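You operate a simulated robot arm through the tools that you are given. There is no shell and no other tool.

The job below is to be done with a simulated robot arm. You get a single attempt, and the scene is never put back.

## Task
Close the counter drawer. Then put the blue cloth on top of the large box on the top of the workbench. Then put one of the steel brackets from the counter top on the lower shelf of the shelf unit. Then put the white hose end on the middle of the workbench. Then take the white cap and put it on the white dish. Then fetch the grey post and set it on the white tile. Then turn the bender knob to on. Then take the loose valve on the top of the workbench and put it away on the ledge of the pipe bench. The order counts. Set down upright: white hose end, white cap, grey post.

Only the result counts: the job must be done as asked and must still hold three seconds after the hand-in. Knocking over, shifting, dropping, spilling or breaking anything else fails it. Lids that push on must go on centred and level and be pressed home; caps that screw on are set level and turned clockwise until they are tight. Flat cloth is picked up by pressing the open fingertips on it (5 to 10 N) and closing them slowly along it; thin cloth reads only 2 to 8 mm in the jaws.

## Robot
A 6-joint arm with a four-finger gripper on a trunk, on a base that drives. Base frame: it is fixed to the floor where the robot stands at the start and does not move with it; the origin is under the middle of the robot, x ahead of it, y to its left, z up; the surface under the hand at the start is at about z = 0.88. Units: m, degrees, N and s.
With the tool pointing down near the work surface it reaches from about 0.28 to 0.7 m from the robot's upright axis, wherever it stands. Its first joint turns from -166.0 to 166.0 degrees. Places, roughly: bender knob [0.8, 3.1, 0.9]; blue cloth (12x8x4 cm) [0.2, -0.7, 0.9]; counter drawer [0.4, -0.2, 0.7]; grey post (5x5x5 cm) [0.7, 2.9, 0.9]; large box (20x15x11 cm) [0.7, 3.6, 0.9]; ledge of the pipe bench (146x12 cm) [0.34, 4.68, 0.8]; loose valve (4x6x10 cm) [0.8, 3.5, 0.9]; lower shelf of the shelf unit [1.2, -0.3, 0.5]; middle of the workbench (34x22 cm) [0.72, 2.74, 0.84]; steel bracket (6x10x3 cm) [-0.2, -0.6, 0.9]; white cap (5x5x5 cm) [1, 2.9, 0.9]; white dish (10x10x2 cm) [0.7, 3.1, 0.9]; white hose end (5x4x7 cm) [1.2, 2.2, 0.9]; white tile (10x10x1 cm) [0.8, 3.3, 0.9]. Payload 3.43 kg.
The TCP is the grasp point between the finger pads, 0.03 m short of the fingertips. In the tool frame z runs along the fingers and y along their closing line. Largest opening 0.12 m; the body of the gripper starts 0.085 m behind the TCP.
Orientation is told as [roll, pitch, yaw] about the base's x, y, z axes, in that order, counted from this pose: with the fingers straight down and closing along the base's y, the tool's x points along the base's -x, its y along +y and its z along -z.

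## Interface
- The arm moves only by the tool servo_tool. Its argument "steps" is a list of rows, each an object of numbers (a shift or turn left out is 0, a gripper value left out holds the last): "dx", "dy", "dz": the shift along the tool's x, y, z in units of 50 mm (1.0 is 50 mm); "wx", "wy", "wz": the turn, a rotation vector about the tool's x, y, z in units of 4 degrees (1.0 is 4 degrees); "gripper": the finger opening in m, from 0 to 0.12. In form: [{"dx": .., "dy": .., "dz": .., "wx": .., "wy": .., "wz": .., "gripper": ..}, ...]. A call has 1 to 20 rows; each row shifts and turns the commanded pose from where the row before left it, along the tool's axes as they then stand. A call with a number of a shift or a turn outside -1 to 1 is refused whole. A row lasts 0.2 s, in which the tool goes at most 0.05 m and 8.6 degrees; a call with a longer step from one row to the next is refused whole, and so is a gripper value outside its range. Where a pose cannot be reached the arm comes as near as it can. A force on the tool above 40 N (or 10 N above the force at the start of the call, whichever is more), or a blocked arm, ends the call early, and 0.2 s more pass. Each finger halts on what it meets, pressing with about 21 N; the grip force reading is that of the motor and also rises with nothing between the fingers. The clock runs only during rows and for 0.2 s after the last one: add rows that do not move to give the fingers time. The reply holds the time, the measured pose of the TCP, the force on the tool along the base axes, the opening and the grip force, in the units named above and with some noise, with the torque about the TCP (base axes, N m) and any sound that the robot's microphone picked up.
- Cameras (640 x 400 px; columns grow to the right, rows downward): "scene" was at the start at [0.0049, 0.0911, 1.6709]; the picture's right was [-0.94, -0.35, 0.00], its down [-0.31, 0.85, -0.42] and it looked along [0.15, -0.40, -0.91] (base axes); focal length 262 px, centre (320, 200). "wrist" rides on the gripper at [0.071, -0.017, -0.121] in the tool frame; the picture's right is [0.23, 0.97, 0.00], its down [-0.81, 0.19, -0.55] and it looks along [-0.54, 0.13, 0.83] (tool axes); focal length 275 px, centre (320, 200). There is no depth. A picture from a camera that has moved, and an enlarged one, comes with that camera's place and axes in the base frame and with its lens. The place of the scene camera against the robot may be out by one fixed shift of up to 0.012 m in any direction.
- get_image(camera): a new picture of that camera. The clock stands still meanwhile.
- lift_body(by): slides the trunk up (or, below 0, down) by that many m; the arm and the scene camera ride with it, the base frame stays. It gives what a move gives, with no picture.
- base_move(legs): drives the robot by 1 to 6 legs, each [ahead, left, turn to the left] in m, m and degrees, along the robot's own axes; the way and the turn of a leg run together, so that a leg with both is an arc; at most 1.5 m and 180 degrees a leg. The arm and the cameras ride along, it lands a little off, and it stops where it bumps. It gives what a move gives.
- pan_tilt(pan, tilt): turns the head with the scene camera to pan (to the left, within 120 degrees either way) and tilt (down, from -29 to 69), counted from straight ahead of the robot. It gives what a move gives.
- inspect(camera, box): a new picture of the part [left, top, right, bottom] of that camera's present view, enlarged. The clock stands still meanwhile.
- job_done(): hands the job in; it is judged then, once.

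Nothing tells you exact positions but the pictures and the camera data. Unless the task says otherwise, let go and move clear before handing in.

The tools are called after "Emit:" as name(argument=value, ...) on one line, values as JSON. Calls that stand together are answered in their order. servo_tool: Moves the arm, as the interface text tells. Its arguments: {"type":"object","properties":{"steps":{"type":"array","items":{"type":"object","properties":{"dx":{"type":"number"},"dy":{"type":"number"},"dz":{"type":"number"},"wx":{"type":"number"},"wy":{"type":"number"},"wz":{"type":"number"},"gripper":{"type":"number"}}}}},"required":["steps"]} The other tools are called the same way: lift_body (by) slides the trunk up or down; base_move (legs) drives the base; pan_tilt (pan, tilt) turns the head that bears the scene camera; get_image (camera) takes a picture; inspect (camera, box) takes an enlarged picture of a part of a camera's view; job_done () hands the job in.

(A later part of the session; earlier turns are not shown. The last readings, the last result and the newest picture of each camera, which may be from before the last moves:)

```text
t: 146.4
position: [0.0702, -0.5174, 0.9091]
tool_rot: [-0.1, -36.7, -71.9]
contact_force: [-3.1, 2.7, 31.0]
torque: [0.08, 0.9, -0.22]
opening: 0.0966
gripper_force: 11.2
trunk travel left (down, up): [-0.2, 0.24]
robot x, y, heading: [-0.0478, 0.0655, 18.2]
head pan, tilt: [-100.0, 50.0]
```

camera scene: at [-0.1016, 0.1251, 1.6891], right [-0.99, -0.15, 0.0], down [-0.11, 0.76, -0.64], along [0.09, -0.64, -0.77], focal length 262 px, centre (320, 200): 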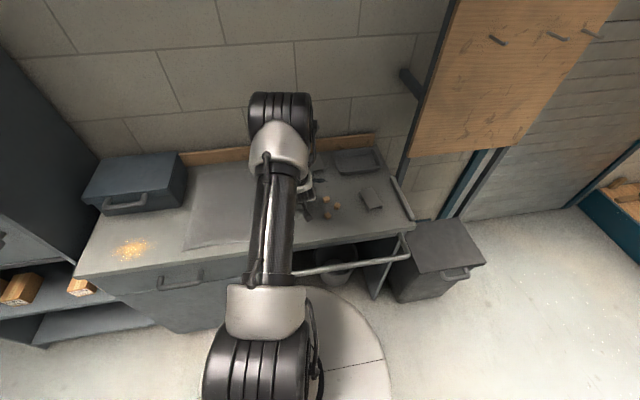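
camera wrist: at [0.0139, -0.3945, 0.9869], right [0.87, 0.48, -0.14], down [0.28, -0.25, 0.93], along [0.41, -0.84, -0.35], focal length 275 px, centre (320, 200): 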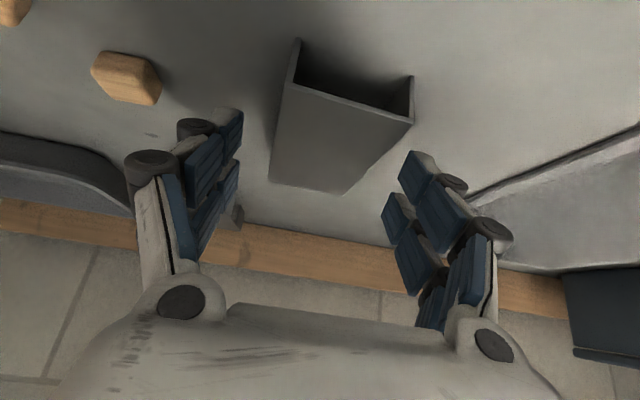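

I touched the counter at z 0.909. I'll lift 5 mm and close on the bracket's flanges.

Emit:
servo_tool(steps=[{"dx": -0.06, "dz": -0.09}, {}, {"gripper": 0.08}, {"gripper": 0.07}, {"gripper": 0.06}, {"gripper": 0.05}, {"gripper": 0.03}, {"gripper": 0.0}, {}, {}])

Emit:
get_image(camera="wrist")

```text
t: 148.1
position: [0.072, -0.5195, 0.917]
tool_rot: [-0.1, -36.8, -71.7]
contact_force: [-1.9, 7.5, 17.4]
torque: [0.46, -0.3, 0.18]
opening: 0.0576
gripper_force: 20.7
trunk travel left (down, up): [-0.2, 0.24]
robot x, y, heading: [-0.0535, 0.0637, 18.4]
head pan, tilt: [-100.0, 50.0]
stopped in row 8: the force on the tool passed its limit at 41 N (the readings are from after the stop); the commanded pose is now the measured one
```

```text
taken
camera wrist: at [0.0161, -0.4009, 0.9711], right [0.87, 0.48, -0.14], down [0.28, -0.24, 0.93], along [0.41, -0.84, -0.34], focal length 275 px, centre (320, 200)
```

wrist: 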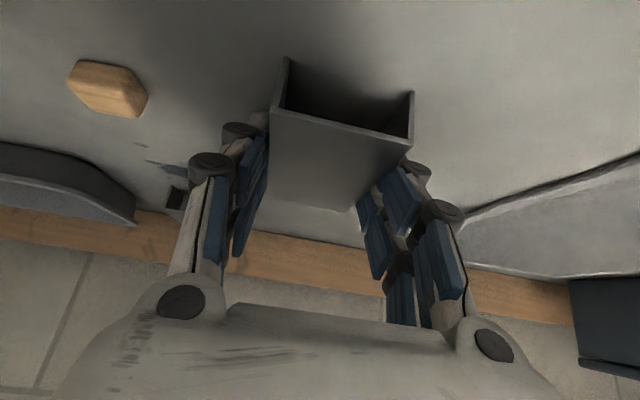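

The bracket is gripped at 58 mm. I'll raise it slowly straight up and check that it comes along.

Emit:
servo_tool(steps=[{"dx": -0.03, "dz": -0.04}, {"dx": -0.06, "dz": -0.08}, {"dx": -0.12, "dz": -0.16}, {"dx": -0.12, "dz": -0.16}, {"dx": -0.12, "dz": -0.16}, {"dx": -0.12, "dz": -0.16}, {}])

Emit:
get_image(camera="wrist")

```text
t: 149.7
position: [0.0711, -0.5189, 0.9616]
tool_rot: [0.0, -36.6, -71.8]
contact_force: [0.2, -0.4, -1.9]
torque: [0.0, -0.04, -0.02]
opening: 0.0579
gripper_force: 20.9
trunk travel left (down, up): [-0.2, 0.24]
robot x, y, heading: [-0.0507, 0.0656, 18.4]
head pan, tilt: [-100.0, 50.0]
```

```text
taken
camera wrist: at [0.016, -0.402, 1.0167], right [0.87, 0.48, -0.14], down [0.28, -0.25, 0.93], along [0.41, -0.84, -0.35], focal length 275 px, centre (320, 200)
```

wrist: 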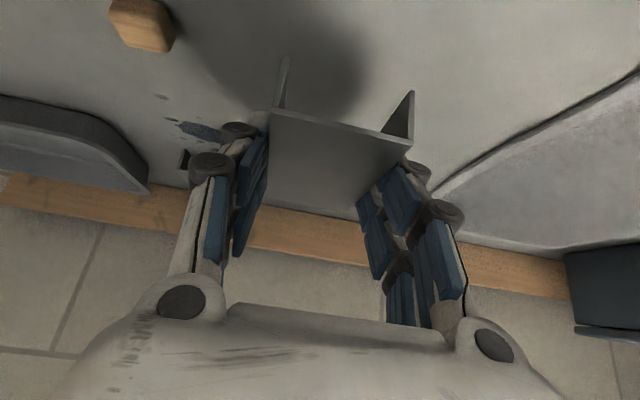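

The bracket is held level. I'll raise it, back the base away from the counter, then slide along toward the shelf unit.

Emit:
servo_tool(steps=[{"dx": -0.3, "dz": -0.4}, {"dx": -0.45, "dz": -0.6}, {"dx": -0.45, "dz": -0.6}, {"dx": -0.3, "dz": -0.4}, {}])

Emit:
base_move(legs=[[0, 0.38, 0], [1.0, 0, 0]])

Emit:
pan_tilt(pan=-70, tilt=45)

Emit:
get_image(camera="scene")

Emit:
get_image(camera="wrist")

```text
t: 150.9
position: [0.0718, -0.519, 1.0863]
tool_rot: [0.0, -36.6, -71.9]
contact_force: [-0.6, -0.1, -2.4]
torque: [0.0, -0.01, -0.01]
opening: 0.0577
gripper_force: 21.0
trunk travel left (down, up): [-0.2, 0.24]
robot x, y, heading: [-0.0534, 0.0671, 18.6]
head pan, tilt: [-100.0, 50.0]
```

```text
t: 158.1
position: [0.8957, 0.1626, 1.0872]
tool_rot: [0.1, -36.7, -71.1]
contact_force: [0.0, 0.4, -1.5]
torque: [0.0, 0.0, 0.0]
opening: 0.0578
gripper_force: 20.9
trunk travel left (down, up): [-0.2, 0.24]
robot x, y, heading: [0.7627, 0.7445, 19.3]
head pan, tilt: [-100.0, 50.0]
```

```text
t: 159.0
position: [0.8942, 0.1616, 1.0871]
tool_rot: [0.1, -36.6, -71.1]
contact_force: [-0.1, 0.5, -2.2]
torque: [0.02, -0.03, 0.01]
opening: 0.0578
gripper_force: 21.0
trunk travel left (down, up): [-0.2, 0.24]
robot x, y, heading: [0.7599, 0.7445, 19.2]
head pan, tilt: [-70.0, 45.0]
```

```text
taken
camera scene: at [0.7512, 0.8169, 1.696], right [-0.78, -0.63, 0.0], down [-0.45, 0.55, -0.71], along [0.45, -0.55, -0.71], focal length 262 px, centre (320, 200)
```

scene: 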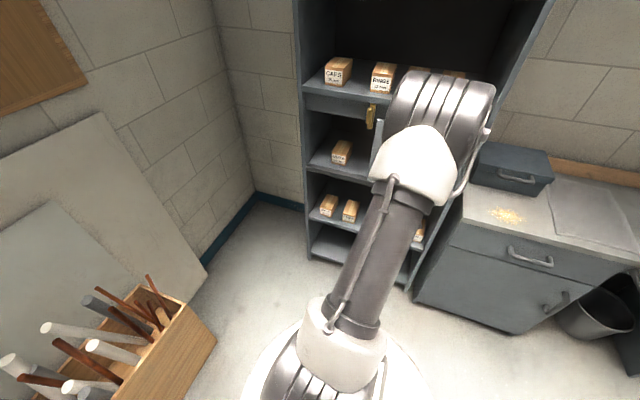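

```text
taken
camera wrist: at [0.8368, 0.279, 1.1417], right [0.86, 0.49, -0.14], down [0.29, -0.24, 0.93], along [0.42, -0.84, -0.35], focal length 275 px, centre (320, 200)
```

wrist: 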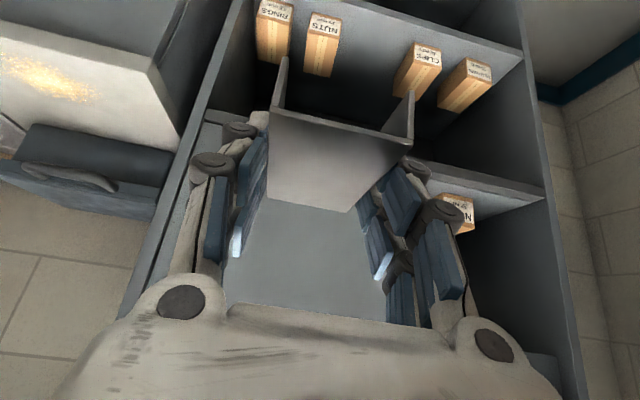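

I can see the lower shelf with two boxes at each side and a free gap of about 19 cm in the middle. I'll straighten up, shift to the gap, lower the trunk and bring the bracket down to shelf height while still outside the unit.

Emit:
base_move(legs=[[0, 0, -1.2], [0.14, 0, 0]])

Emit:
lift_body(by=-0.19)

Emit:
servo_tool(steps=[{"dx": 0.4, "dz": 0.55}, {"dx": 0.5, "dz": 0.68}, {"dx": 0.5, "dz": 0.68}, {"dx": 0.5, "dz": 0.68}, {"dx": 0.5, "dz": 0.68}, {"dx": 0.5, "dz": 0.68}, {"dx": 0.4, "dz": 0.55}, {}])

Emit:
get_image(camera="wrist")

Emit:
get_image(camera="scene")

```text
t: 160.7
position: [1.0148, 0.2021, 1.0865]
tool_rot: [-0.1, -36.6, -72.1]
contact_force: [1.0, 0.5, -1.5]
torque: [-0.01, 0.02, -0.03]
opening: 0.0576
gripper_force: 20.7
trunk travel left (down, up): [-0.2, 0.24]
robot x, y, heading: [0.8942, 0.7916, 17.9]
head pan, tilt: [-70.0, 45.0]
```

```text
t: 162.8
position: [1.0136, 0.2027, 0.8959]
tool_rot: [0.1, -36.5, -72.3]
contact_force: [0.6, -0.5, -1.4]
torque: [-0.03, 0.0, -0.02]
opening: 0.0578
gripper_force: 20.8
trunk travel left (down, up): [-0.01, 0.43]
robot x, y, heading: [0.8918, 0.7866, 17.9]
head pan, tilt: [-70.0, 45.0]
```

```text
t: 164.6
position: [1.0126, 0.1993, 0.6154]
tool_rot: [0.7, -36.5, -72.5]
contact_force: [1.0, -1.6, -1.0]
torque: [0.04, 0.0, 0.01]
opening: 0.058
gripper_force: 21.6
trunk travel left (down, up): [-0.01, 0.43]
robot x, y, heading: [0.8894, 0.7892, 18.0]
head pan, tilt: [-70.0, 45.0]
```

```text
taken
camera wrist: at [0.9567, 0.3175, 0.67], right [0.87, 0.47, -0.13], down [0.27, -0.25, 0.93], along [0.41, -0.84, -0.35], focal length 275 px, centre (320, 200)
```

wrist: 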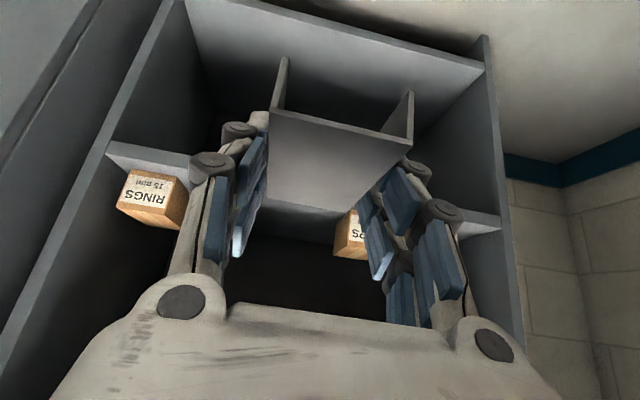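

```text
taken
camera scene: at [0.884, 0.8597, 1.506], right [-0.79, -0.62, 0.0], down [-0.43, 0.56, -0.71], along [0.43, -0.56, -0.71], focal length 262 px, centre (320, 200)
```

scene: 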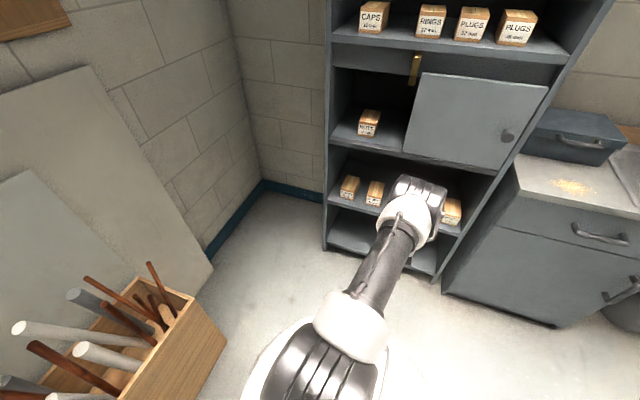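

The shelf's front edge and the gap are clear now: the shelf is at z 0.50, the gap centre lies within 5 mm of the bracket's line, and the upper shelf is well above the hand. I'll lower a bit more, then drive in toward the shelf.

Emit:
servo_tool(steps=[{"wx": 0.17, "dx": 0.2, "dz": 0.27}, {"dx": 0.2, "dz": 0.27}, {}])

Emit:
base_move(legs=[[0, -0.3, 0]])

Emit:
get_image(camera="wrist")

Emit:
get_image(camera="scene")

```text
t: 165.4
position: [1.0286, 0.1846, 0.5826]
tool_rot: [0.4, -36.4, -73.0]
contact_force: [-0.5, 0.5, -2.1]
torque: [0.01, -0.04, 0.04]
opening: 0.0575
gripper_force: 21.0
out of reach, approached as far as the arm can: row 1, 2
trunk travel left (down, up): [-0.01, 0.43]
robot x, y, heading: [0.892, 0.789, 18.0]
head pan, tilt: [-70.0, 45.0]
```

```text
t: 167.4
position: [1.1236, -0.0969, 0.5841]
tool_rot: [0.4, -36.4, -72.6]
contact_force: [-0.3, -1.4, -1.8]
torque: [-0.01, -0.02, 0.0]
opening: 0.0578
gripper_force: 21.1
trunk travel left (down, up): [-0.01, 0.43]
robot x, y, heading: [0.983, 0.503, 18.5]
head pan, tilt: [-70.0, 45.0]
```

```text
taken
camera wrist: at [1.0695, 0.0208, 0.6385], right [0.87, 0.47, -0.13], down [0.28, -0.25, 0.93], along [0.4, -0.85, -0.35], focal length 275 px, centre (320, 200)
```

wrist: 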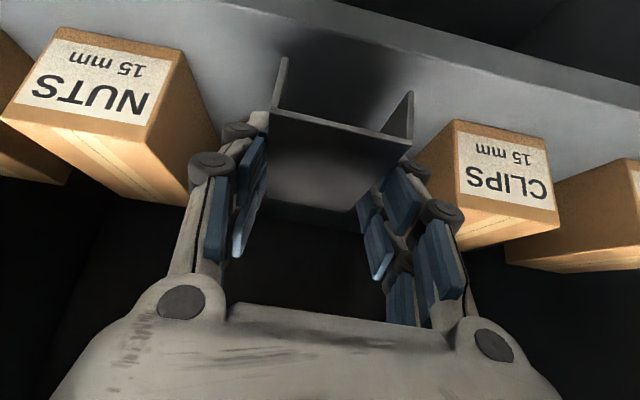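

```text
taken
camera scene: at [0.9762, 0.5765, 1.506], right [-0.79, -0.62, 0.0], down [-0.44, 0.56, -0.71], along [0.44, -0.56, -0.71], focal length 262 px, centre (320, 200)
```

scene: 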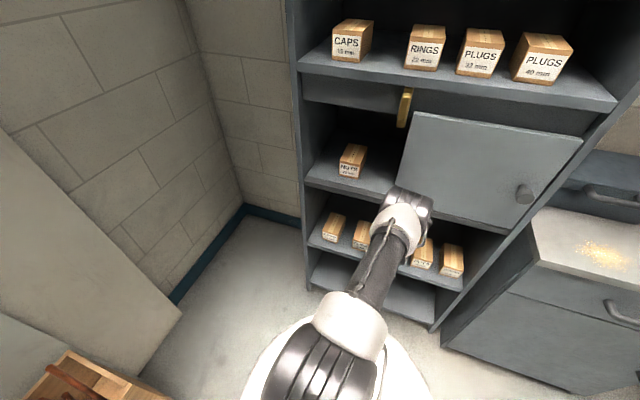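

The bracket hangs centred in the gap between the NUTS and CLIPS boxes, well clear of both. I'll move forward 4.5 cm so that all of it is over the shelf.

Emit:
servo_tool(steps=[{"dx": -0.24, "dz": 0.18}, {"dx": -0.24, "dz": 0.18}, {"dx": -0.24, "dz": 0.18}, {}])

Emit:
get_image(camera="wrist")

```text
t: 168.4
position: [1.1373, -0.1388, 0.5831]
tool_rot: [0.4, -36.5, -72.8]
contact_force: [0.1, 0.3, -0.7]
torque: [0.0, -0.01, 0.02]
opening: 0.0574
gripper_force: 21.2
trunk travel left (down, up): [-0.01, 0.43]
robot x, y, heading: [0.9864, 0.5101, 18.4]
head pan, tilt: [-70.0, 45.0]
```

```text
taken
camera wrist: at [1.0835, -0.0215, 0.6381], right [0.87, 0.47, -0.13], down [0.28, -0.25, 0.93], along [0.4, -0.85, -0.35], focal length 275 px, centre (320, 200)
```

wrist: 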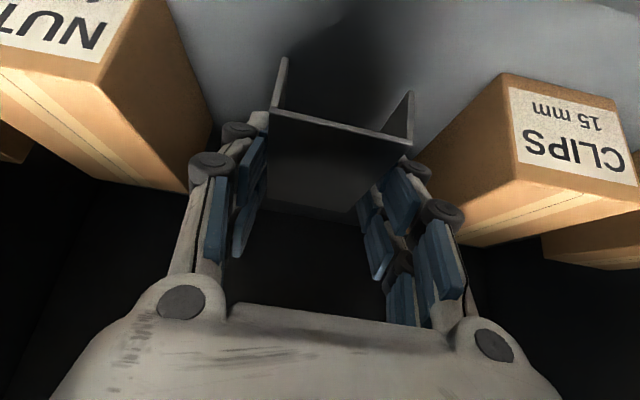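

Now I'll lower it gently onto the shelf.

Emit:
servo_tool(steps=[{"dx": 0.12, "dz": 0.16}, {"dx": 0.12, "dz": 0.16}, {"dx": 0.12, "dz": 0.16}, {}])

Emit:
servo_tool(steps=[{"dx": 0.03, "dz": 0.04}, {"dx": 0.03, "dz": 0.04}, {"dx": 0.03, "dz": 0.04}, {}])

```text
t: 169.4
position: [1.138, -0.1397, 0.5533]
tool_rot: [0.5, -36.4, -72.8]
contact_force: [0.6, 0.3, -1.1]
torque: [0.01, 0.01, -0.04]
opening: 0.0578
gripper_force: 21.1
trunk travel left (down, up): [-0.01, 0.43]
robot x, y, heading: [0.9837, 0.509, 18.3]
head pan, tilt: [-70.0, 45.0]
```

```text
t: 170.4
position: [1.1367, -0.1402, 0.5458]
tool_rot: [0.4, -36.4, -72.7]
contact_force: [0.0, -0.7, -1.3]
torque: [0.01, -0.02, 0.02]
opening: 0.0578
gripper_force: 20.9
trunk travel left (down, up): [-0.01, 0.43]
robot x, y, heading: [0.9836, 0.502, 18.2]
head pan, tilt: [-70.0, 45.0]
```

Emit:
servo_tool(steps=[{"dx": 0.03, "dz": 0.04}, {"dx": 0.03, "dz": 0.04}, {}])

Emit:
servo_tool(steps=[{"dx": 0.03, "dz": 0.04}, {"dx": 0.03, "dz": 0.04}, {}])

```text
t: 171.2
position: [1.1373, -0.1402, 0.5402]
tool_rot: [0.4, -36.4, -72.7]
contact_force: [0.8, 0.0, -1.8]
torque: [0.03, -0.02, -0.01]
opening: 0.0578
gripper_force: 20.9
trunk travel left (down, up): [-0.01, 0.43]
robot x, y, heading: [0.9829, 0.5022, 18.5]
head pan, tilt: [-70.0, 45.0]
```

```text
t: 172.0
position: [1.1382, -0.1417, 0.5374]
tool_rot: [0.3, -36.5, -72.7]
contact_force: [0.5, 0.2, 4.5]
torque: [-0.34, 0.04, -0.03]
opening: 0.0575
gripper_force: 20.5
trunk travel left (down, up): [-0.01, 0.43]
robot x, y, heading: [0.9818, 0.5045, 18.2]
head pan, tilt: [-70.0, 45.0]
```

Contact at z 0.537, at the bracket's far end. I'll press a couple of millimetres more so it sits flat, then release.

Emit:
servo_tool(steps=[{"dx": 0.03, "dz": 0.04}, {}])

Emit:
servo_tool(steps=[{"gripper": 0.065}, {"gripper": 0.075}, {"gripper": 0.085}, {}, {}])

Emit:
get_image(camera="wrist")

```text
t: 172.6
position: [1.1377, -0.1411, 0.5368]
tool_rot: [0.2, -36.8, -72.7]
contact_force: [-2.8, 4.7, 26.3]
torque: [-0.08, 0.74, -0.06]
opening: 0.0579
gripper_force: 21.1
trunk travel left (down, up): [-0.01, 0.43]
robot x, y, heading: [0.979, 0.5054, 18.2]
head pan, tilt: [-70.0, 45.0]
```

```text
t: 173.8
position: [1.1381, -0.1372, 0.533]
tool_rot: [0.4, -36.2, -72.7]
contact_force: [0.4, 4.2, 8.3]
torque: [0.2, -0.03, 0.04]
opening: 0.0868
gripper_force: 5.6
trunk travel left (down, up): [-0.01, 0.43]
robot x, y, heading: [0.9865, 0.5088, 18.1]
head pan, tilt: [-70.0, 45.0]
```

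```text
taken
camera wrist: at [1.0828, -0.0201, 0.5875], right [0.87, 0.47, -0.13], down [0.28, -0.26, 0.93], along [0.4, -0.84, -0.35], focal length 275 px, centre (320, 200)
```

wrist: 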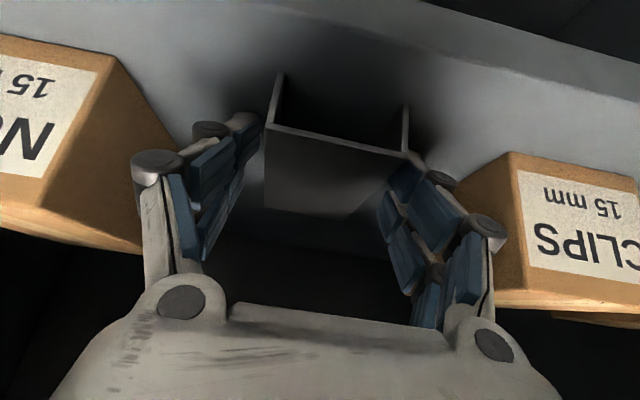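

The bracket is standing on the shelf and released. I'll back out along the tool axis, away from the shelf.

Emit:
servo_tool(steps=[{"dx": -0.1, "dz": -0.14}, {"dz": -0.3}, {"dz": -0.4}, {"dz": -0.4}, {"dz": -0.4}, {"dz": -0.2}, {}])

Emit:
get_image(camera="wrist")

```text
t: 175.4
position: [1.123, -0.0908, 0.6099]
tool_rot: [0.7, -36.3, -73.1]
contact_force: [0.3, -0.4, 0.5]
torque: [-0.04, 0.02, -0.02]
opening: 0.0852
gripper_force: 0.2
trunk travel left (down, up): [-0.01, 0.43]
robot x, y, heading: [0.9843, 0.5042, 18.3]
head pan, tilt: [-70.0, 45.0]
```

```text
taken
camera wrist: at [1.0674, 0.0269, 0.6655], right [0.87, 0.47, -0.13], down [0.27, -0.26, 0.93], along [0.4, -0.85, -0.35], focal length 275 px, centre (320, 200)
```

wrist: 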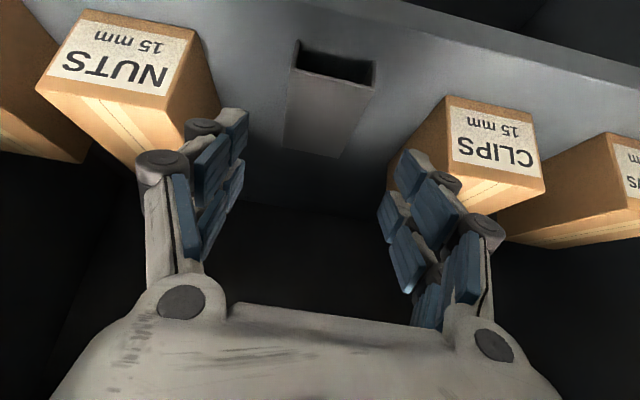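

The bracket sits fully on the lower shelf between the boxes. I'll drive clear, raise the trunk back up and straighten the tool.

Emit:
base_move(legs=[[0, 0.35, 0]])

Emit:
lift_body(by=0.19)

Emit:
servo_tool(steps=[{"dx": -0.5, "dz": -0.68, "wx": 0.17}, {"dx": -0.5, "dz": -0.68}, {"dx": -0.5, "dz": -0.68}, {"dx": -0.5, "dz": -0.68}, {"dx": -0.5, "dz": -0.68}, {"dx": -0.5, "dz": -0.68}, {"dx": -0.5, "dz": -0.68}, {"dx": -0.5, "dz": -0.68}, {"wy": 1}, {"wy": 1}, {"wy": 1}, {"wy": 1}, {"wy": 1}, {"wy": 1}, {"wy": 1}, {"wy": 1}, {"wy": 1}, {}])

Emit:
get_image(camera="wrist")

```text
t: 177.7
position: [1.0162, 0.247, 0.6103]
tool_rot: [0.7, -36.3, -72.4]
contact_force: [-0.2, 0.1, -0.4]
torque: [0.0, 0.01, -0.02]
opening: 0.0847
gripper_force: 0.0
trunk travel left (down, up): [-0.01, 0.43]
robot x, y, heading: [0.8749, 0.8431, 18.8]
head pan, tilt: [-70.0, 45.0]
```

```text
t: 179.8
position: [1.0158, 0.2465, 0.8002]
tool_rot: [0.7, -36.3, -72.4]
contact_force: [-0.1, 0.1, 0.2]
torque: [-0.02, 0.01, -0.03]
opening: 0.0848
gripper_force: 0.0
trunk travel left (down, up): [-0.2, 0.24]
robot x, y, heading: [0.8691, 0.8431, 18.7]
head pan, tilt: [-70.0, 45.0]
```

```text
t: 183.6
position: [1.0155, 0.2476, 1.1373]
tool_rot: [0.0, -0.2, -72.6]
contact_force: [0.0, -0.2, 0.0]
torque: [0.0, 0.02, -0.01]
opening: 0.0849
gripper_force: 0.1
trunk travel left (down, up): [-0.2, 0.24]
robot x, y, heading: [0.8742, 0.8439, 18.8]
head pan, tilt: [-70.0, 45.0]
```

```text
taken
camera wrist: at [0.9776, 0.3107, 1.2587], right [0.86, 0.51, 0.0], down [0.43, -0.71, 0.56], along [0.28, -0.48, -0.83], focal length 275 px, centre (320, 200)
```

wrist: 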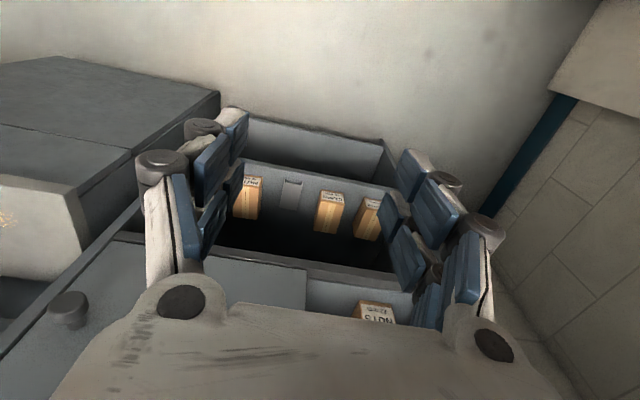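

The bracket is in place. Next is the white hose end. I'll drive to the near part of the workbench with the arm trailing, then look closely.

Emit:
base_move(legs=[[0, 0, -0.8], [-0.1, 0, 0], [0, 1.15, 0]])

Emit:
pan_tilt(pan=10, tilt=40)

Emit:
get_image(camera="scene")

```text
t: 190.6
position: [0.5529, 1.3159, 1.138]
tool_rot: [0.0, -0.3, -74.0]
contact_force: [0.7, -0.7, -0.7]
torque: [-0.02, -0.03, -0.01]
opening: 0.0848
gripper_force: 0.0
trunk travel left (down, up): [-0.2, 0.24]
robot x, y, heading: [0.4235, 1.9152, 17.3]
head pan, tilt: [-70.0, 45.0]
```

```text
t: 192.1
position: [0.5528, 1.3162, 1.1365]
tool_rot: [0.0, -0.3, -73.9]
contact_force: [-0.1, -1.0, 0.0]
torque: [0.02, 0.01, 0.02]
opening: 0.0851
gripper_force: 0.0
trunk travel left (down, up): [-0.2, 0.24]
robot x, y, heading: [0.4274, 1.9144, 17.4]
head pan, tilt: [10.0, 40.0]
```

```text
taken
camera scene: at [0.4424, 2.0895, 1.7032], right [0.46, -0.89, 0.0], down [-0.57, -0.3, -0.77], along [0.68, 0.35, -0.64], focal length 262 px, centre (320, 200)
```

scene: 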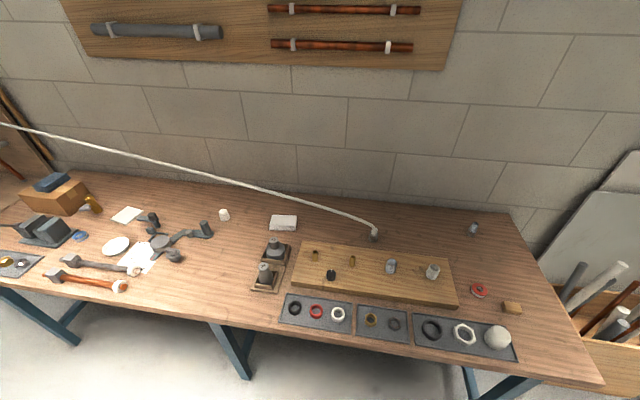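

I have a good view of the whole bench, with the cloth still on the box at the far left. I'll zoom in on the hose end and the middle of the bench.

Emit:
inspect(camera="scene", box=[310, 190, 430, 290])

Emit:
inspect(camera="scene", box=[0, 150, 260, 310])

Emit:
inspect(camera="scene", box=[200, 190, 400, 310])

```text
4.00 times, centred on (370, 240) of scene
camera zoom: at [0.4424, 2.0895, 1.7032], right [0.46, -0.89, 0.0], down [-0.57, -0.3, -0.77], along [0.68, 0.35, -0.64], focal length 1047 px, centre (120, 40)
```

zoom: 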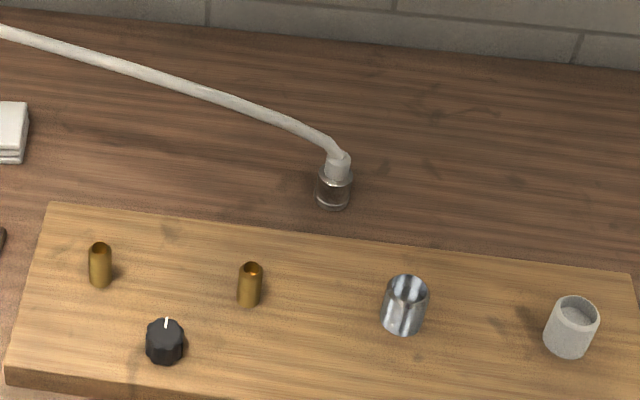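

```text
2.46 times, centred on (130, 230) of scene
camera zoom: at [0.4424, 2.0895, 1.7032], right [0.46, -0.89, 0.0], down [-0.57, -0.3, -0.77], along [0.68, 0.35, -0.64], focal length 644 px, centre (788, 126)
```

zoom: 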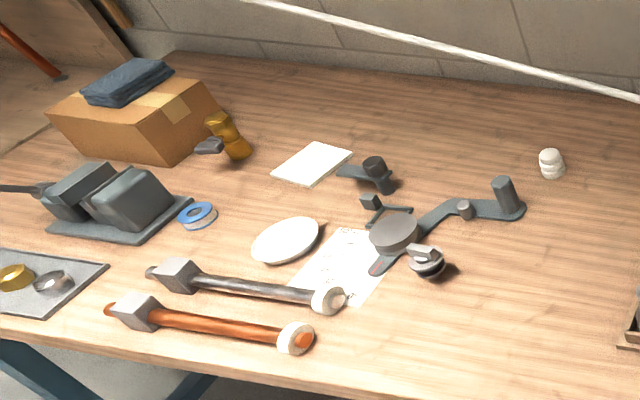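

```text
3.20 times, centred on (300, 250) of scene
camera zoom: at [0.4424, 2.0895, 1.7032], right [0.46, -0.89, 0.0], down [-0.57, -0.3, -0.77], along [0.68, 0.35, -0.64], focal length 837 px, centre (384, 40)
```

zoom: 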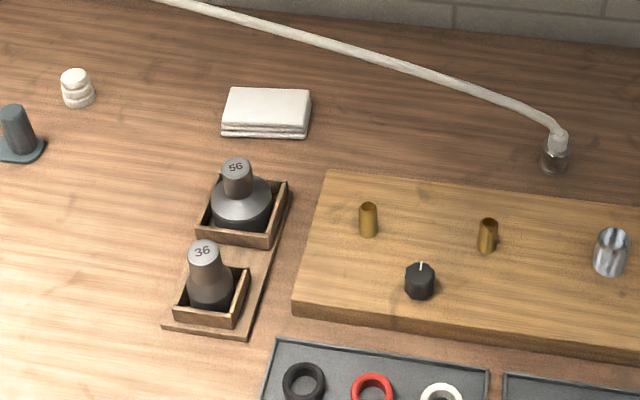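

The hose end is a small cylindrical fitting at the back of the bench, with the hose bending off to the left above it. I'll swing the arm to the front, turn the jaws so they close across the hose direction with the camera on the free side, and then move up to the bench.

Emit:
servo_tool(steps=[{"dz": -0.6}, {"dz": -0.6}, {"dy": 0.811, "dx": 0.351}, {"dy": 0.811, "dx": 0.351}, {"dy": 0.811, "dx": 0.351}, {"dy": 0.811, "dx": 0.351}, {"dy": 0.811, "dx": 0.351}, {"dy": 0.811, "dx": 0.351}, {"dy": 0.811, "dx": 0.351}, {"dy": 0.811, "dx": 0.351}, {"dy": 0.811, "dx": 0.351}, {"dy": 0.375, "dx": 0.875}, {"dy": 0.375, "dx": 0.875}, {"dy": 0.375, "dx": 0.875}, {"dy": 0.375, "dx": 0.875}, {"dy": 0.375, "dx": 0.875}, {"dy": 0.375, "dx": 0.875}, {"dy": 0.375, "dx": 0.875}, {"dy": 0.375, "dx": 0.875}])

Emit:
servo_tool(steps=[{"wz": -1}, {"wz": -1}, {"wz": -1}, {"wz": -1}, {"wz": -1}, {"wz": -1}, {"wz": -1}, {"wz": -1}, {"wz": -1}, {"wz": -1}, {"wz": -1}, {"wz": -1}, {"wz": -1}, {"wz": -1}, {"wz": -1}, {"wz": -1}, {"wz": -1}, {"wz": -1}, {"wz": -1}, {"wz": -1}])

Emit:
servo_tool(steps=[{"wz": -1}, {"wz": -1}, {"wz": -1}, {"wz": -1}, {"wz": -1}, {"wz": -1}, {"wz": -1}, {"wz": -1}, {"wz": -1}, {"wz": -1}, {"wz": -1}, {"wz": -1}, {"wz": -1}, {"wz": -1}, {"wz": -1}, {"wz": -1}, {"wz": -1}, {"wz": -1}, {"wz": -1}, {"wz": -1}])

```text
t: 196.1
position: [0.9105, 1.9498, 1.1937]
tool_rot: [0.0, -0.3, -73.9]
contact_force: [-0.2, 0.6, 0.0]
torque: [-0.04, 0.01, 0.02]
opening: 0.0849
gripper_force: 0.1
trunk travel left (down, up): [-0.2, 0.24]
robot x, y, heading: [0.4237, 1.9161, 17.3]
head pan, tilt: [10.0, 40.0]
```

```text
t: 200.3
position: [0.9072, 1.9475, 1.1945]
tool_rot: [-0.4, 0.0, 6.2]
contact_force: [0.8, 0.9, -0.5]
torque: [-0.03, 0.0, -0.02]
opening: 0.085
gripper_force: 0.1
trunk travel left (down, up): [-0.2, 0.24]
robot x, y, heading: [0.4227, 1.916, 17.4]
head pan, tilt: [10.0, 40.0]
```

```text
t: 204.5
position: [0.9089, 1.9466, 1.1941]
tool_rot: [-0.1, 0.3, 86.2]
contact_force: [-0.3, -0.4, -0.3]
torque: [0.05, -0.04, 0.02]
opening: 0.085
gripper_force: 0.0
trunk travel left (down, up): [-0.2, 0.24]
robot x, y, heading: [0.4258, 1.9166, 17.4]
head pan, tilt: [10.0, 40.0]
```

Emit:
servo_tool(steps=[{"wz": -1}, {"wz": -1}, {"wz": -1}, {"wz": -1}, {"wz": -1}, {"wz": -0.45}, {}])

Emit:
base_move(legs=[[0, 0, 0.6], [0.16, 0.01, 0]])

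Emit:
get_image(camera="scene")

Emit:
get_image(camera="wrist")

```text
t: 206.1
position: [0.9069, 1.9472, 1.1942]
tool_rot: [0.1, 0.3, 107.9]
contact_force: [-0.1, -0.7, 1.1]
torque: [0.02, -0.02, 0.01]
opening: 0.0851
gripper_force: 0.0
trunk travel left (down, up): [-0.2, 0.24]
robot x, y, heading: [0.4255, 1.9147, 17.5]
head pan, tilt: [10.0, 40.0]
```

```text
t: 207.8
position: [1.0582, 2.013, 1.1946]
tool_rot: [0.1, 0.3, 108.6]
contact_force: [0.2, -0.1, -0.5]
torque: [-0.02, 0.08, 0.0]
opening: 0.0853
gripper_force: 0.0
trunk travel left (down, up): [-0.2, 0.24]
robot x, y, heading: [0.5751, 1.9751, 18.4]
head pan, tilt: [10.0, 40.0]
```

```text
taken
camera scene: at [0.5908, 2.1494, 1.7032], right [0.47, -0.88, 0.0], down [-0.57, -0.3, -0.77], along [0.67, 0.36, -0.64], focal length 262 px, centre (320, 200)
```

scene: 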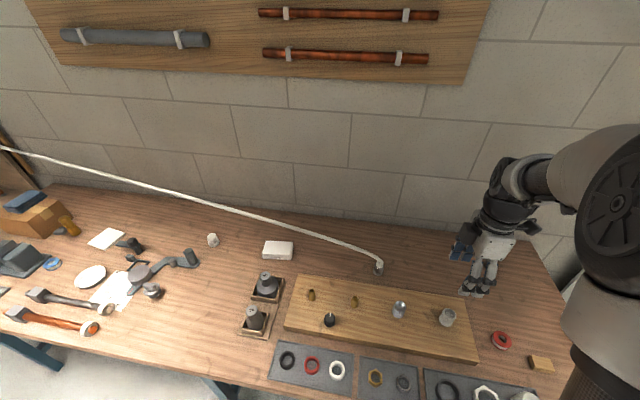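

```text
taken
camera wrist: at [1.0963, 1.9515, 1.3162], right [-0.85, -0.53, 0.0], down [-0.44, 0.71, 0.55], along [-0.29, 0.46, -0.84], focal length 275 px, centre (320, 200)
```

wrist: 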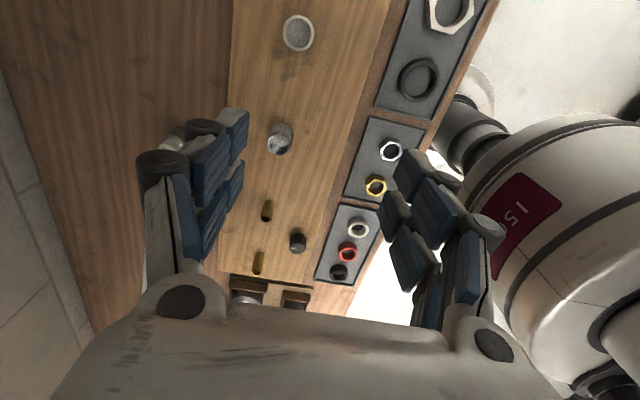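

I've located the hose end near [1.83, 1.73] in room terms. I'll move over in front of it, staying above everything, and look at the fitting and the hose bend.

Emit:
servo_tool(steps=[{"dy": -0.8, "dx": -0.3}, {"dy": -0.8, "dx": -0.3}, {"dy": -0.8, "dx": -0.3}, {"dy": -0.8, "dx": -0.3, "dz": 0.3}, {"dy": -0.8, "dx": -0.3, "dz": 0.5}, {"dz": 0.6}, {}])

Emit:
get_image(camera="wrist")

Emit:
get_image(camera="scene")

```text
t: 209.4
position: [1.2232, 2.1492, 1.1245]
tool_rot: [0.0, 0.3, 108.7]
contact_force: [0.7, 0.1, -0.4]
torque: [-0.03, 0.0, 0.01]
opening: 0.0851
gripper_force: 0.0
trunk travel left (down, up): [-0.2, 0.24]
robot x, y, heading: [0.5713, 1.9727, 18.3]
head pan, tilt: [10.0, 40.0]
```

```text
taken
camera wrist: at [1.262, 2.0868, 1.2462], right [-0.85, -0.53, 0.0], down [-0.44, 0.71, 0.55], along [-0.29, 0.46, -0.84], focal length 275 px, centre (320, 200)
```

wrist: 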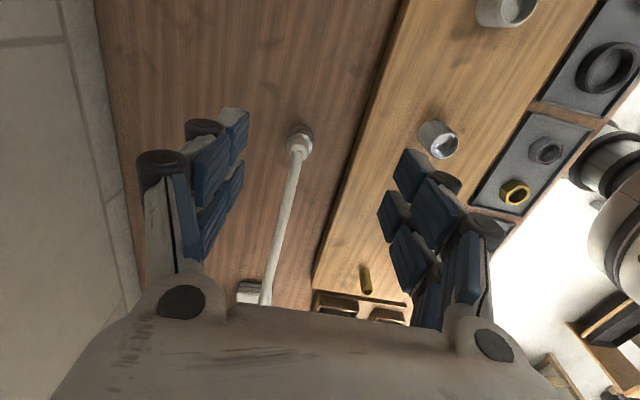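

```text
taken
camera scene: at [0.5898, 2.1492, 1.7032], right [0.47, -0.88, 0.0], down [-0.57, -0.3, -0.77], along [0.67, 0.36, -0.64], focal length 262 px, centre (320, 200)
```

scene: 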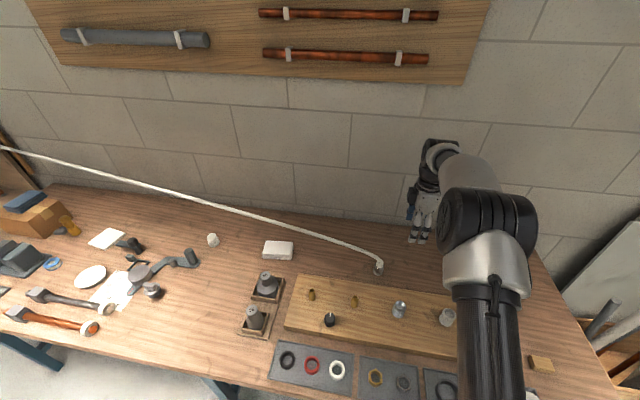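

Emit:
inspect(camera="wrist", box=[230, 90, 390, 310])

Emit:
inspect(camera="scene", box=[340, 220, 440, 300])

```text
1.82 times, centred on (310, 200) of wrist
camera zoom: at [1.262, 2.0868, 1.2462], right [-0.85, -0.53, 0.0], down [-0.44, 0.71, 0.55], along [-0.29, 0.46, -0.84], focal length 500 px, centre (338, 200)
```

zoom: 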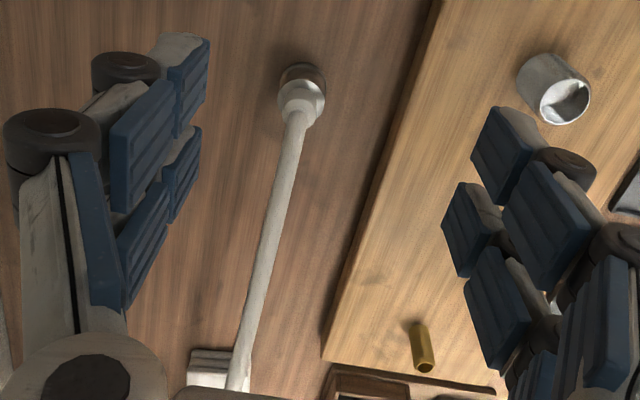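

```text
5.00 times, centred on (390, 260) of scene
camera zoom: at [0.5898, 2.1492, 1.7032], right [0.47, -0.88, 0.0], down [-0.57, -0.3, -0.77], along [0.67, 0.36, -0.64], focal length 1308 px, centre (-30, -100)
```

zoom: 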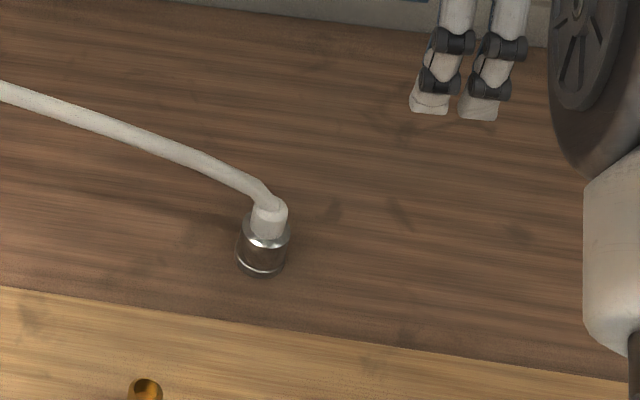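

The fitting is a 4 cm metal cylinder with a white collar, and the hose leaves from the collar toward the left. I'll lean the hand slightly (12°) away from the hose and come down with the jaws on either side.

Emit:
servo_tool(steps=[{"wy": -1}, {"wy": -1}, {"wy": -1}, {"dx": -0.19, "dz": 0.73, "dy": -0.068}, {"dx": -0.19, "dz": 0.73, "dy": -0.068}, {"dx": -0.19, "dz": 0.73, "dy": -0.068}, {"dx": -0.19, "dz": 0.73, "dy": -0.068}, {}])

Emit:
get_image(camera="wrist")

Emit:
inspect(camera="scene", box=[320, 160, 480, 300])

```text
t: 211.2
position: [1.212, 2.2142, 0.9889]
tool_rot: [0.1, -11.7, 108.7]
contact_force: [0.1, 0.2, 0.7]
torque: [-0.01, 0.03, 0.01]
opening: 0.0851
gripper_force: 0.1
trunk travel left (down, up): [-0.2, 0.24]
robot x, y, heading: [0.5758, 1.9742, 18.1]
head pan, tilt: [10.0, 40.0]
```

```text
taken
camera wrist: at [1.2583, 2.1299, 1.0934], right [-0.85, -0.53, -0.05], down [-0.4, 0.58, 0.71], along [-0.34, 0.62, -0.71], focal length 275 px, centre (320, 200)
```

wrist: 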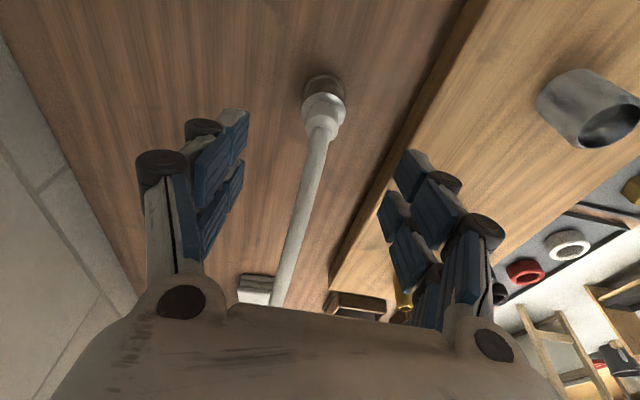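

```text
2.86 times, centred on (400, 230) of scene
camera zoom: at [0.5892, 2.1486, 1.7033], right [0.47, -0.88, 0.0], down [-0.57, -0.3, -0.77], along [0.68, 0.36, -0.64], focal length 748 px, centre (91, 114)
```

zoom: 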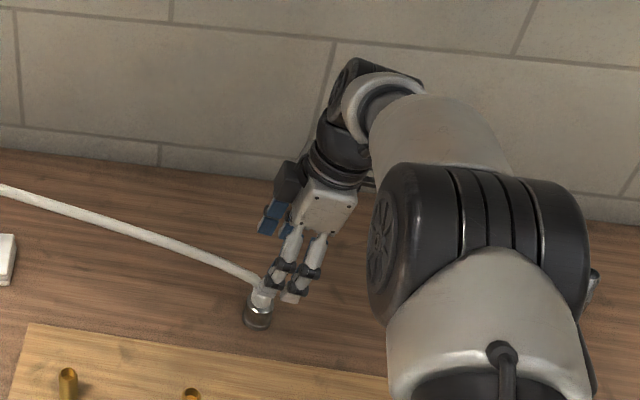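

The fitting's axis is within 5 mm of the jaw centre. I'll lower around it.

Emit:
servo_tool(steps=[{"dx": 0.13, "dz": 0.51, "dy": -0.015}, {"dx": 0.13, "dz": 0.51, "dy": -0.015}, {"dx": 0.13, "dz": 0.51, "dy": -0.015}, {"dx": 0.13, "dz": 0.51, "dy": -0.015}, {}])

Emit:
get_image(camera="wrist")

Emit:
inspect(camera="scene", box=[320, 160, 480, 300])

```text
t: 212.4
position: [1.2156, 2.2105, 0.8832]
tool_rot: [0.0, -11.6, 108.7]
contact_force: [0.0, 0.0, 0.1]
torque: [0.01, 0.0, 0.01]
opening: 0.085
gripper_force: 0.1
trunk travel left (down, up): [-0.2, 0.24]
robot x, y, heading: [0.577, 1.972, 18.4]
head pan, tilt: [10.0, 40.0]
```

```text
taken
camera wrist: at [1.2626, 2.1272, 0.9871], right [-0.85, -0.53, -0.05], down [-0.4, 0.58, 0.71], along [-0.34, 0.62, -0.71], focal length 275 px, centre (320, 200)
```

wrist: 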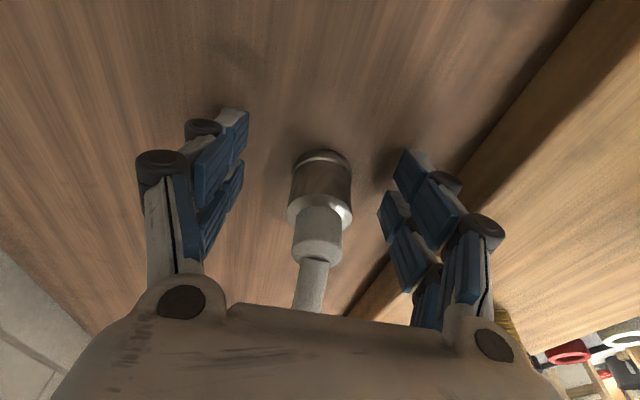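

```text
2.86 times, centred on (400, 230) of scene
camera zoom: at [0.5893, 2.1488, 1.7033], right [0.47, -0.88, 0.0], down [-0.57, -0.3, -0.77], along [0.68, 0.36, -0.64], focal length 748 px, centre (91, 114)
```

zoom: 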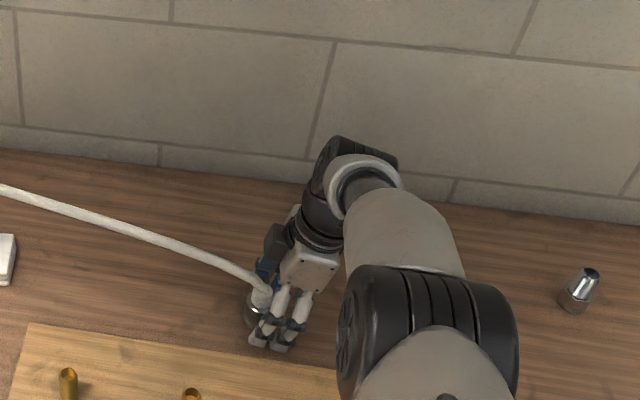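

The jaws are astride the metal body with no contact. I'll go 1 cm lower and close gently.

Emit:
servo_tool(steps=[{"dx": 0.04, "dz": 0.1}, {"dx": 0.04, "dz": 0.1}, {}, {"gripper": 0.075}, {"gripper": 0.065}, {"gripper": 0.055}, {"gripper": 0.045}, {"gripper": 0.035}, {"gripper": 0.025}, {"gripper": 0.015}, {}, {}])

Emit:
get_image(camera="wrist")

```text
t: 213.4
position: [1.2164, 2.2089, 0.8829]
tool_rot: [-0.1, -12.0, 108.8]
contact_force: [-17.1, -7.1, 35.9]
torque: [-1.27, 1.7, -0.28]
opening: 0.0644
gripper_force: 19.7
trunk travel left (down, up): [-0.2, 0.24]
robot x, y, heading: [0.5731, 1.9739, 18.0]
head pan, tilt: [10.0, 40.0]
stopped in row 4: the force on the tool passed its limit at 44 N (the readings are from after the stop); the commanded pose is now the measured one
```

```text
taken
camera wrist: at [1.262, 2.1251, 0.986], right [-0.85, -0.52, -0.05], down [-0.4, 0.58, 0.71], along [-0.34, 0.62, -0.7], focal length 275 px, centre (320, 200)
```

wrist: 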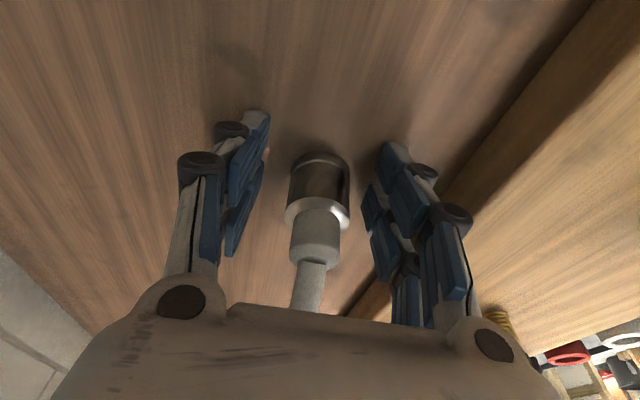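

The finger on the board side met the edge of the wooden board before it could close. I'll rise a little, narrow the opening first, and check the view before going down again.

Emit:
servo_tool(steps=[{"dx": -0.05, "dz": -0.24}, {"dx": -0.04, "dz": -0.2}, {"gripper": 0.06}, {}, {}, {}])

Emit:
get_image(camera="wrist")

Emit:
inspect(camera="scene", box=[290, 180, 450, 320])

```text
t: 214.8
position: [1.218, 2.2107, 0.8982]
tool_rot: [0.0, -11.8, 108.7]
contact_force: [-0.6, -0.4, -0.2]
torque: [0.0, 0.0, 0.02]
opening: 0.0597
gripper_force: 0.1
trunk travel left (down, up): [-0.2, 0.24]
robot x, y, heading: [0.5736, 1.9736, 18.2]
head pan, tilt: [10.0, 40.0]
```

```text
taken
camera wrist: at [1.2642, 2.1265, 1.0026], right [-0.85, -0.52, -0.05], down [-0.4, 0.58, 0.71], along [-0.34, 0.62, -0.71], focal length 275 px, centre (320, 200)
```

wrist: 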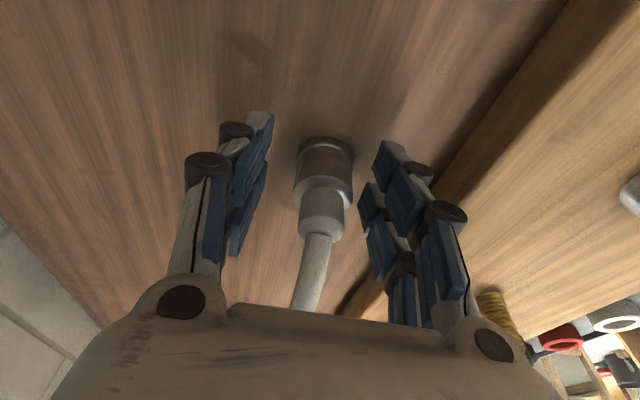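

```text
2.86 times, centred on (370, 250) of scene
camera zoom: at [0.5894, 2.1489, 1.7032], right [0.47, -0.88, 0.0], down [-0.57, -0.3, -0.77], along [0.67, 0.36, -0.64], focal length 748 px, centre (177, 57)
```

zoom: 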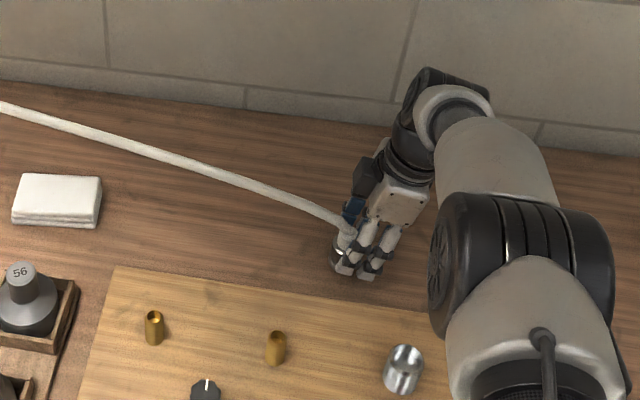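

With the narrower opening the finger clears the board's edge by over a centimetre. I'll centre on the fitting, lower, and close.

Emit:
servo_tool(steps=[{"dx": -0.04, "dz": 0.13, "dy": 0.02}, {"dx": -0.04, "dz": 0.13, "dy": 0.02}, {"dx": -0.04, "dz": 0.13, "dy": 0.02}, {}])

Emit:
servo_tool(steps=[{"gripper": 0.05}, {"gripper": 0.04}, {"gripper": 0.03}, {"gripper": 0.02}, {"gripper": 0.01}, {}, {}])

Emit:
get_image(camera="wrist")

```text
t: 215.8
position: [1.2124, 2.2179, 0.8823]
tool_rot: [-0.2, -11.7, 108.7]
contact_force: [-0.7, -4.6, 12.7]
torque: [-0.47, 0.11, 0.0]
opening: 0.0611
gripper_force: 3.5
trunk travel left (down, up): [-0.2, 0.24]
robot x, y, heading: [0.5729, 1.9767, 18.4]
head pan, tilt: [10.0, 40.0]
```

```text
t: 217.4
position: [1.21, 2.2194, 0.8833]
tool_rot: [-0.2, -11.8, 108.8]
contact_force: [-12.5, -2.4, 33.8]
torque: [-0.51, 0.72, -0.08]
opening: 0.0352
gripper_force: 21.3
trunk travel left (down, up): [-0.2, 0.24]
robot x, y, heading: [0.5724, 1.9743, 18.3]
head pan, tilt: [10.0, 40.0]
```

```text
taken
camera wrist: at [1.2551, 2.1347, 0.988], right [-0.85, -0.53, -0.05], down [-0.4, 0.58, 0.71], along [-0.34, 0.62, -0.71], focal length 275 px, centre (320, 200)
```

wrist: 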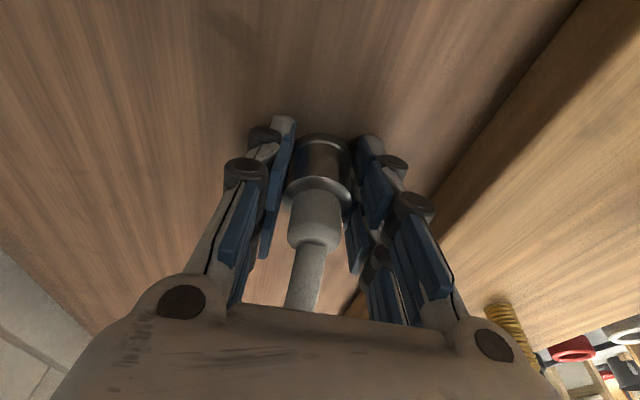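

The jaws have closed on the fitting at 35 mm. I'll lift very slowly and watch how the hose behaves.

Emit:
servo_tool(steps=[{"dx": -0.02, "dz": -0.1}, {"dx": -0.02, "dz": -0.1}, {"dx": -0.03, "dz": -0.15}, {"dx": -0.04, "dz": -0.2}, {"dx": -0.04, "dz": -0.2}, {}])

Emit:
get_image(camera="wrist")

Emit:
get_image(camera="scene")

```text
t: 218.8
position: [1.212, 2.2185, 0.9181]
tool_rot: [0.0, -11.8, 108.7]
contact_force: [0.5, 0.5, -0.4]
torque: [0.01, 0.0, 0.0]
opening: 0.0355
gripper_force: 21.0
trunk travel left (down, up): [-0.2, 0.24]
robot x, y, heading: [0.5708, 1.9739, 17.8]
head pan, tilt: [10.0, 40.0]
```

```text
taken
camera wrist: at [1.2587, 2.1344, 1.0223], right [-0.85, -0.52, -0.05], down [-0.4, 0.58, 0.71], along [-0.34, 0.62, -0.71], focal length 275 px, centre (320, 200)
```

wrist: 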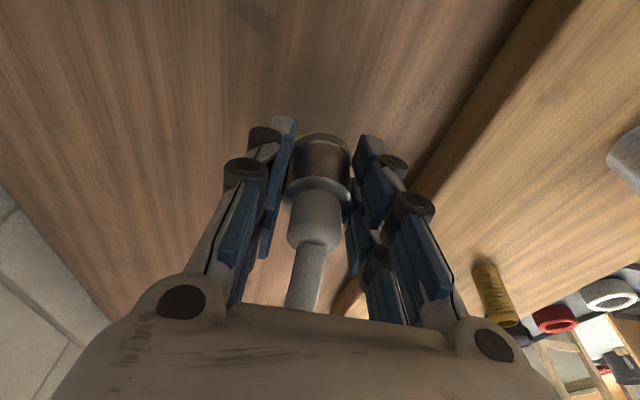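

```text
taken
camera scene: at [0.5895, 2.1489, 1.7032], right [0.47, -0.88, 0.0], down [-0.57, -0.3, -0.77], along [0.67, 0.36, -0.64], focal length 262 px, centre (320, 200)
```

scene: 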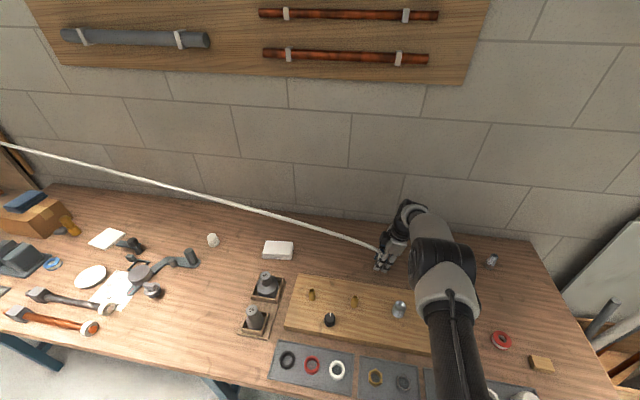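

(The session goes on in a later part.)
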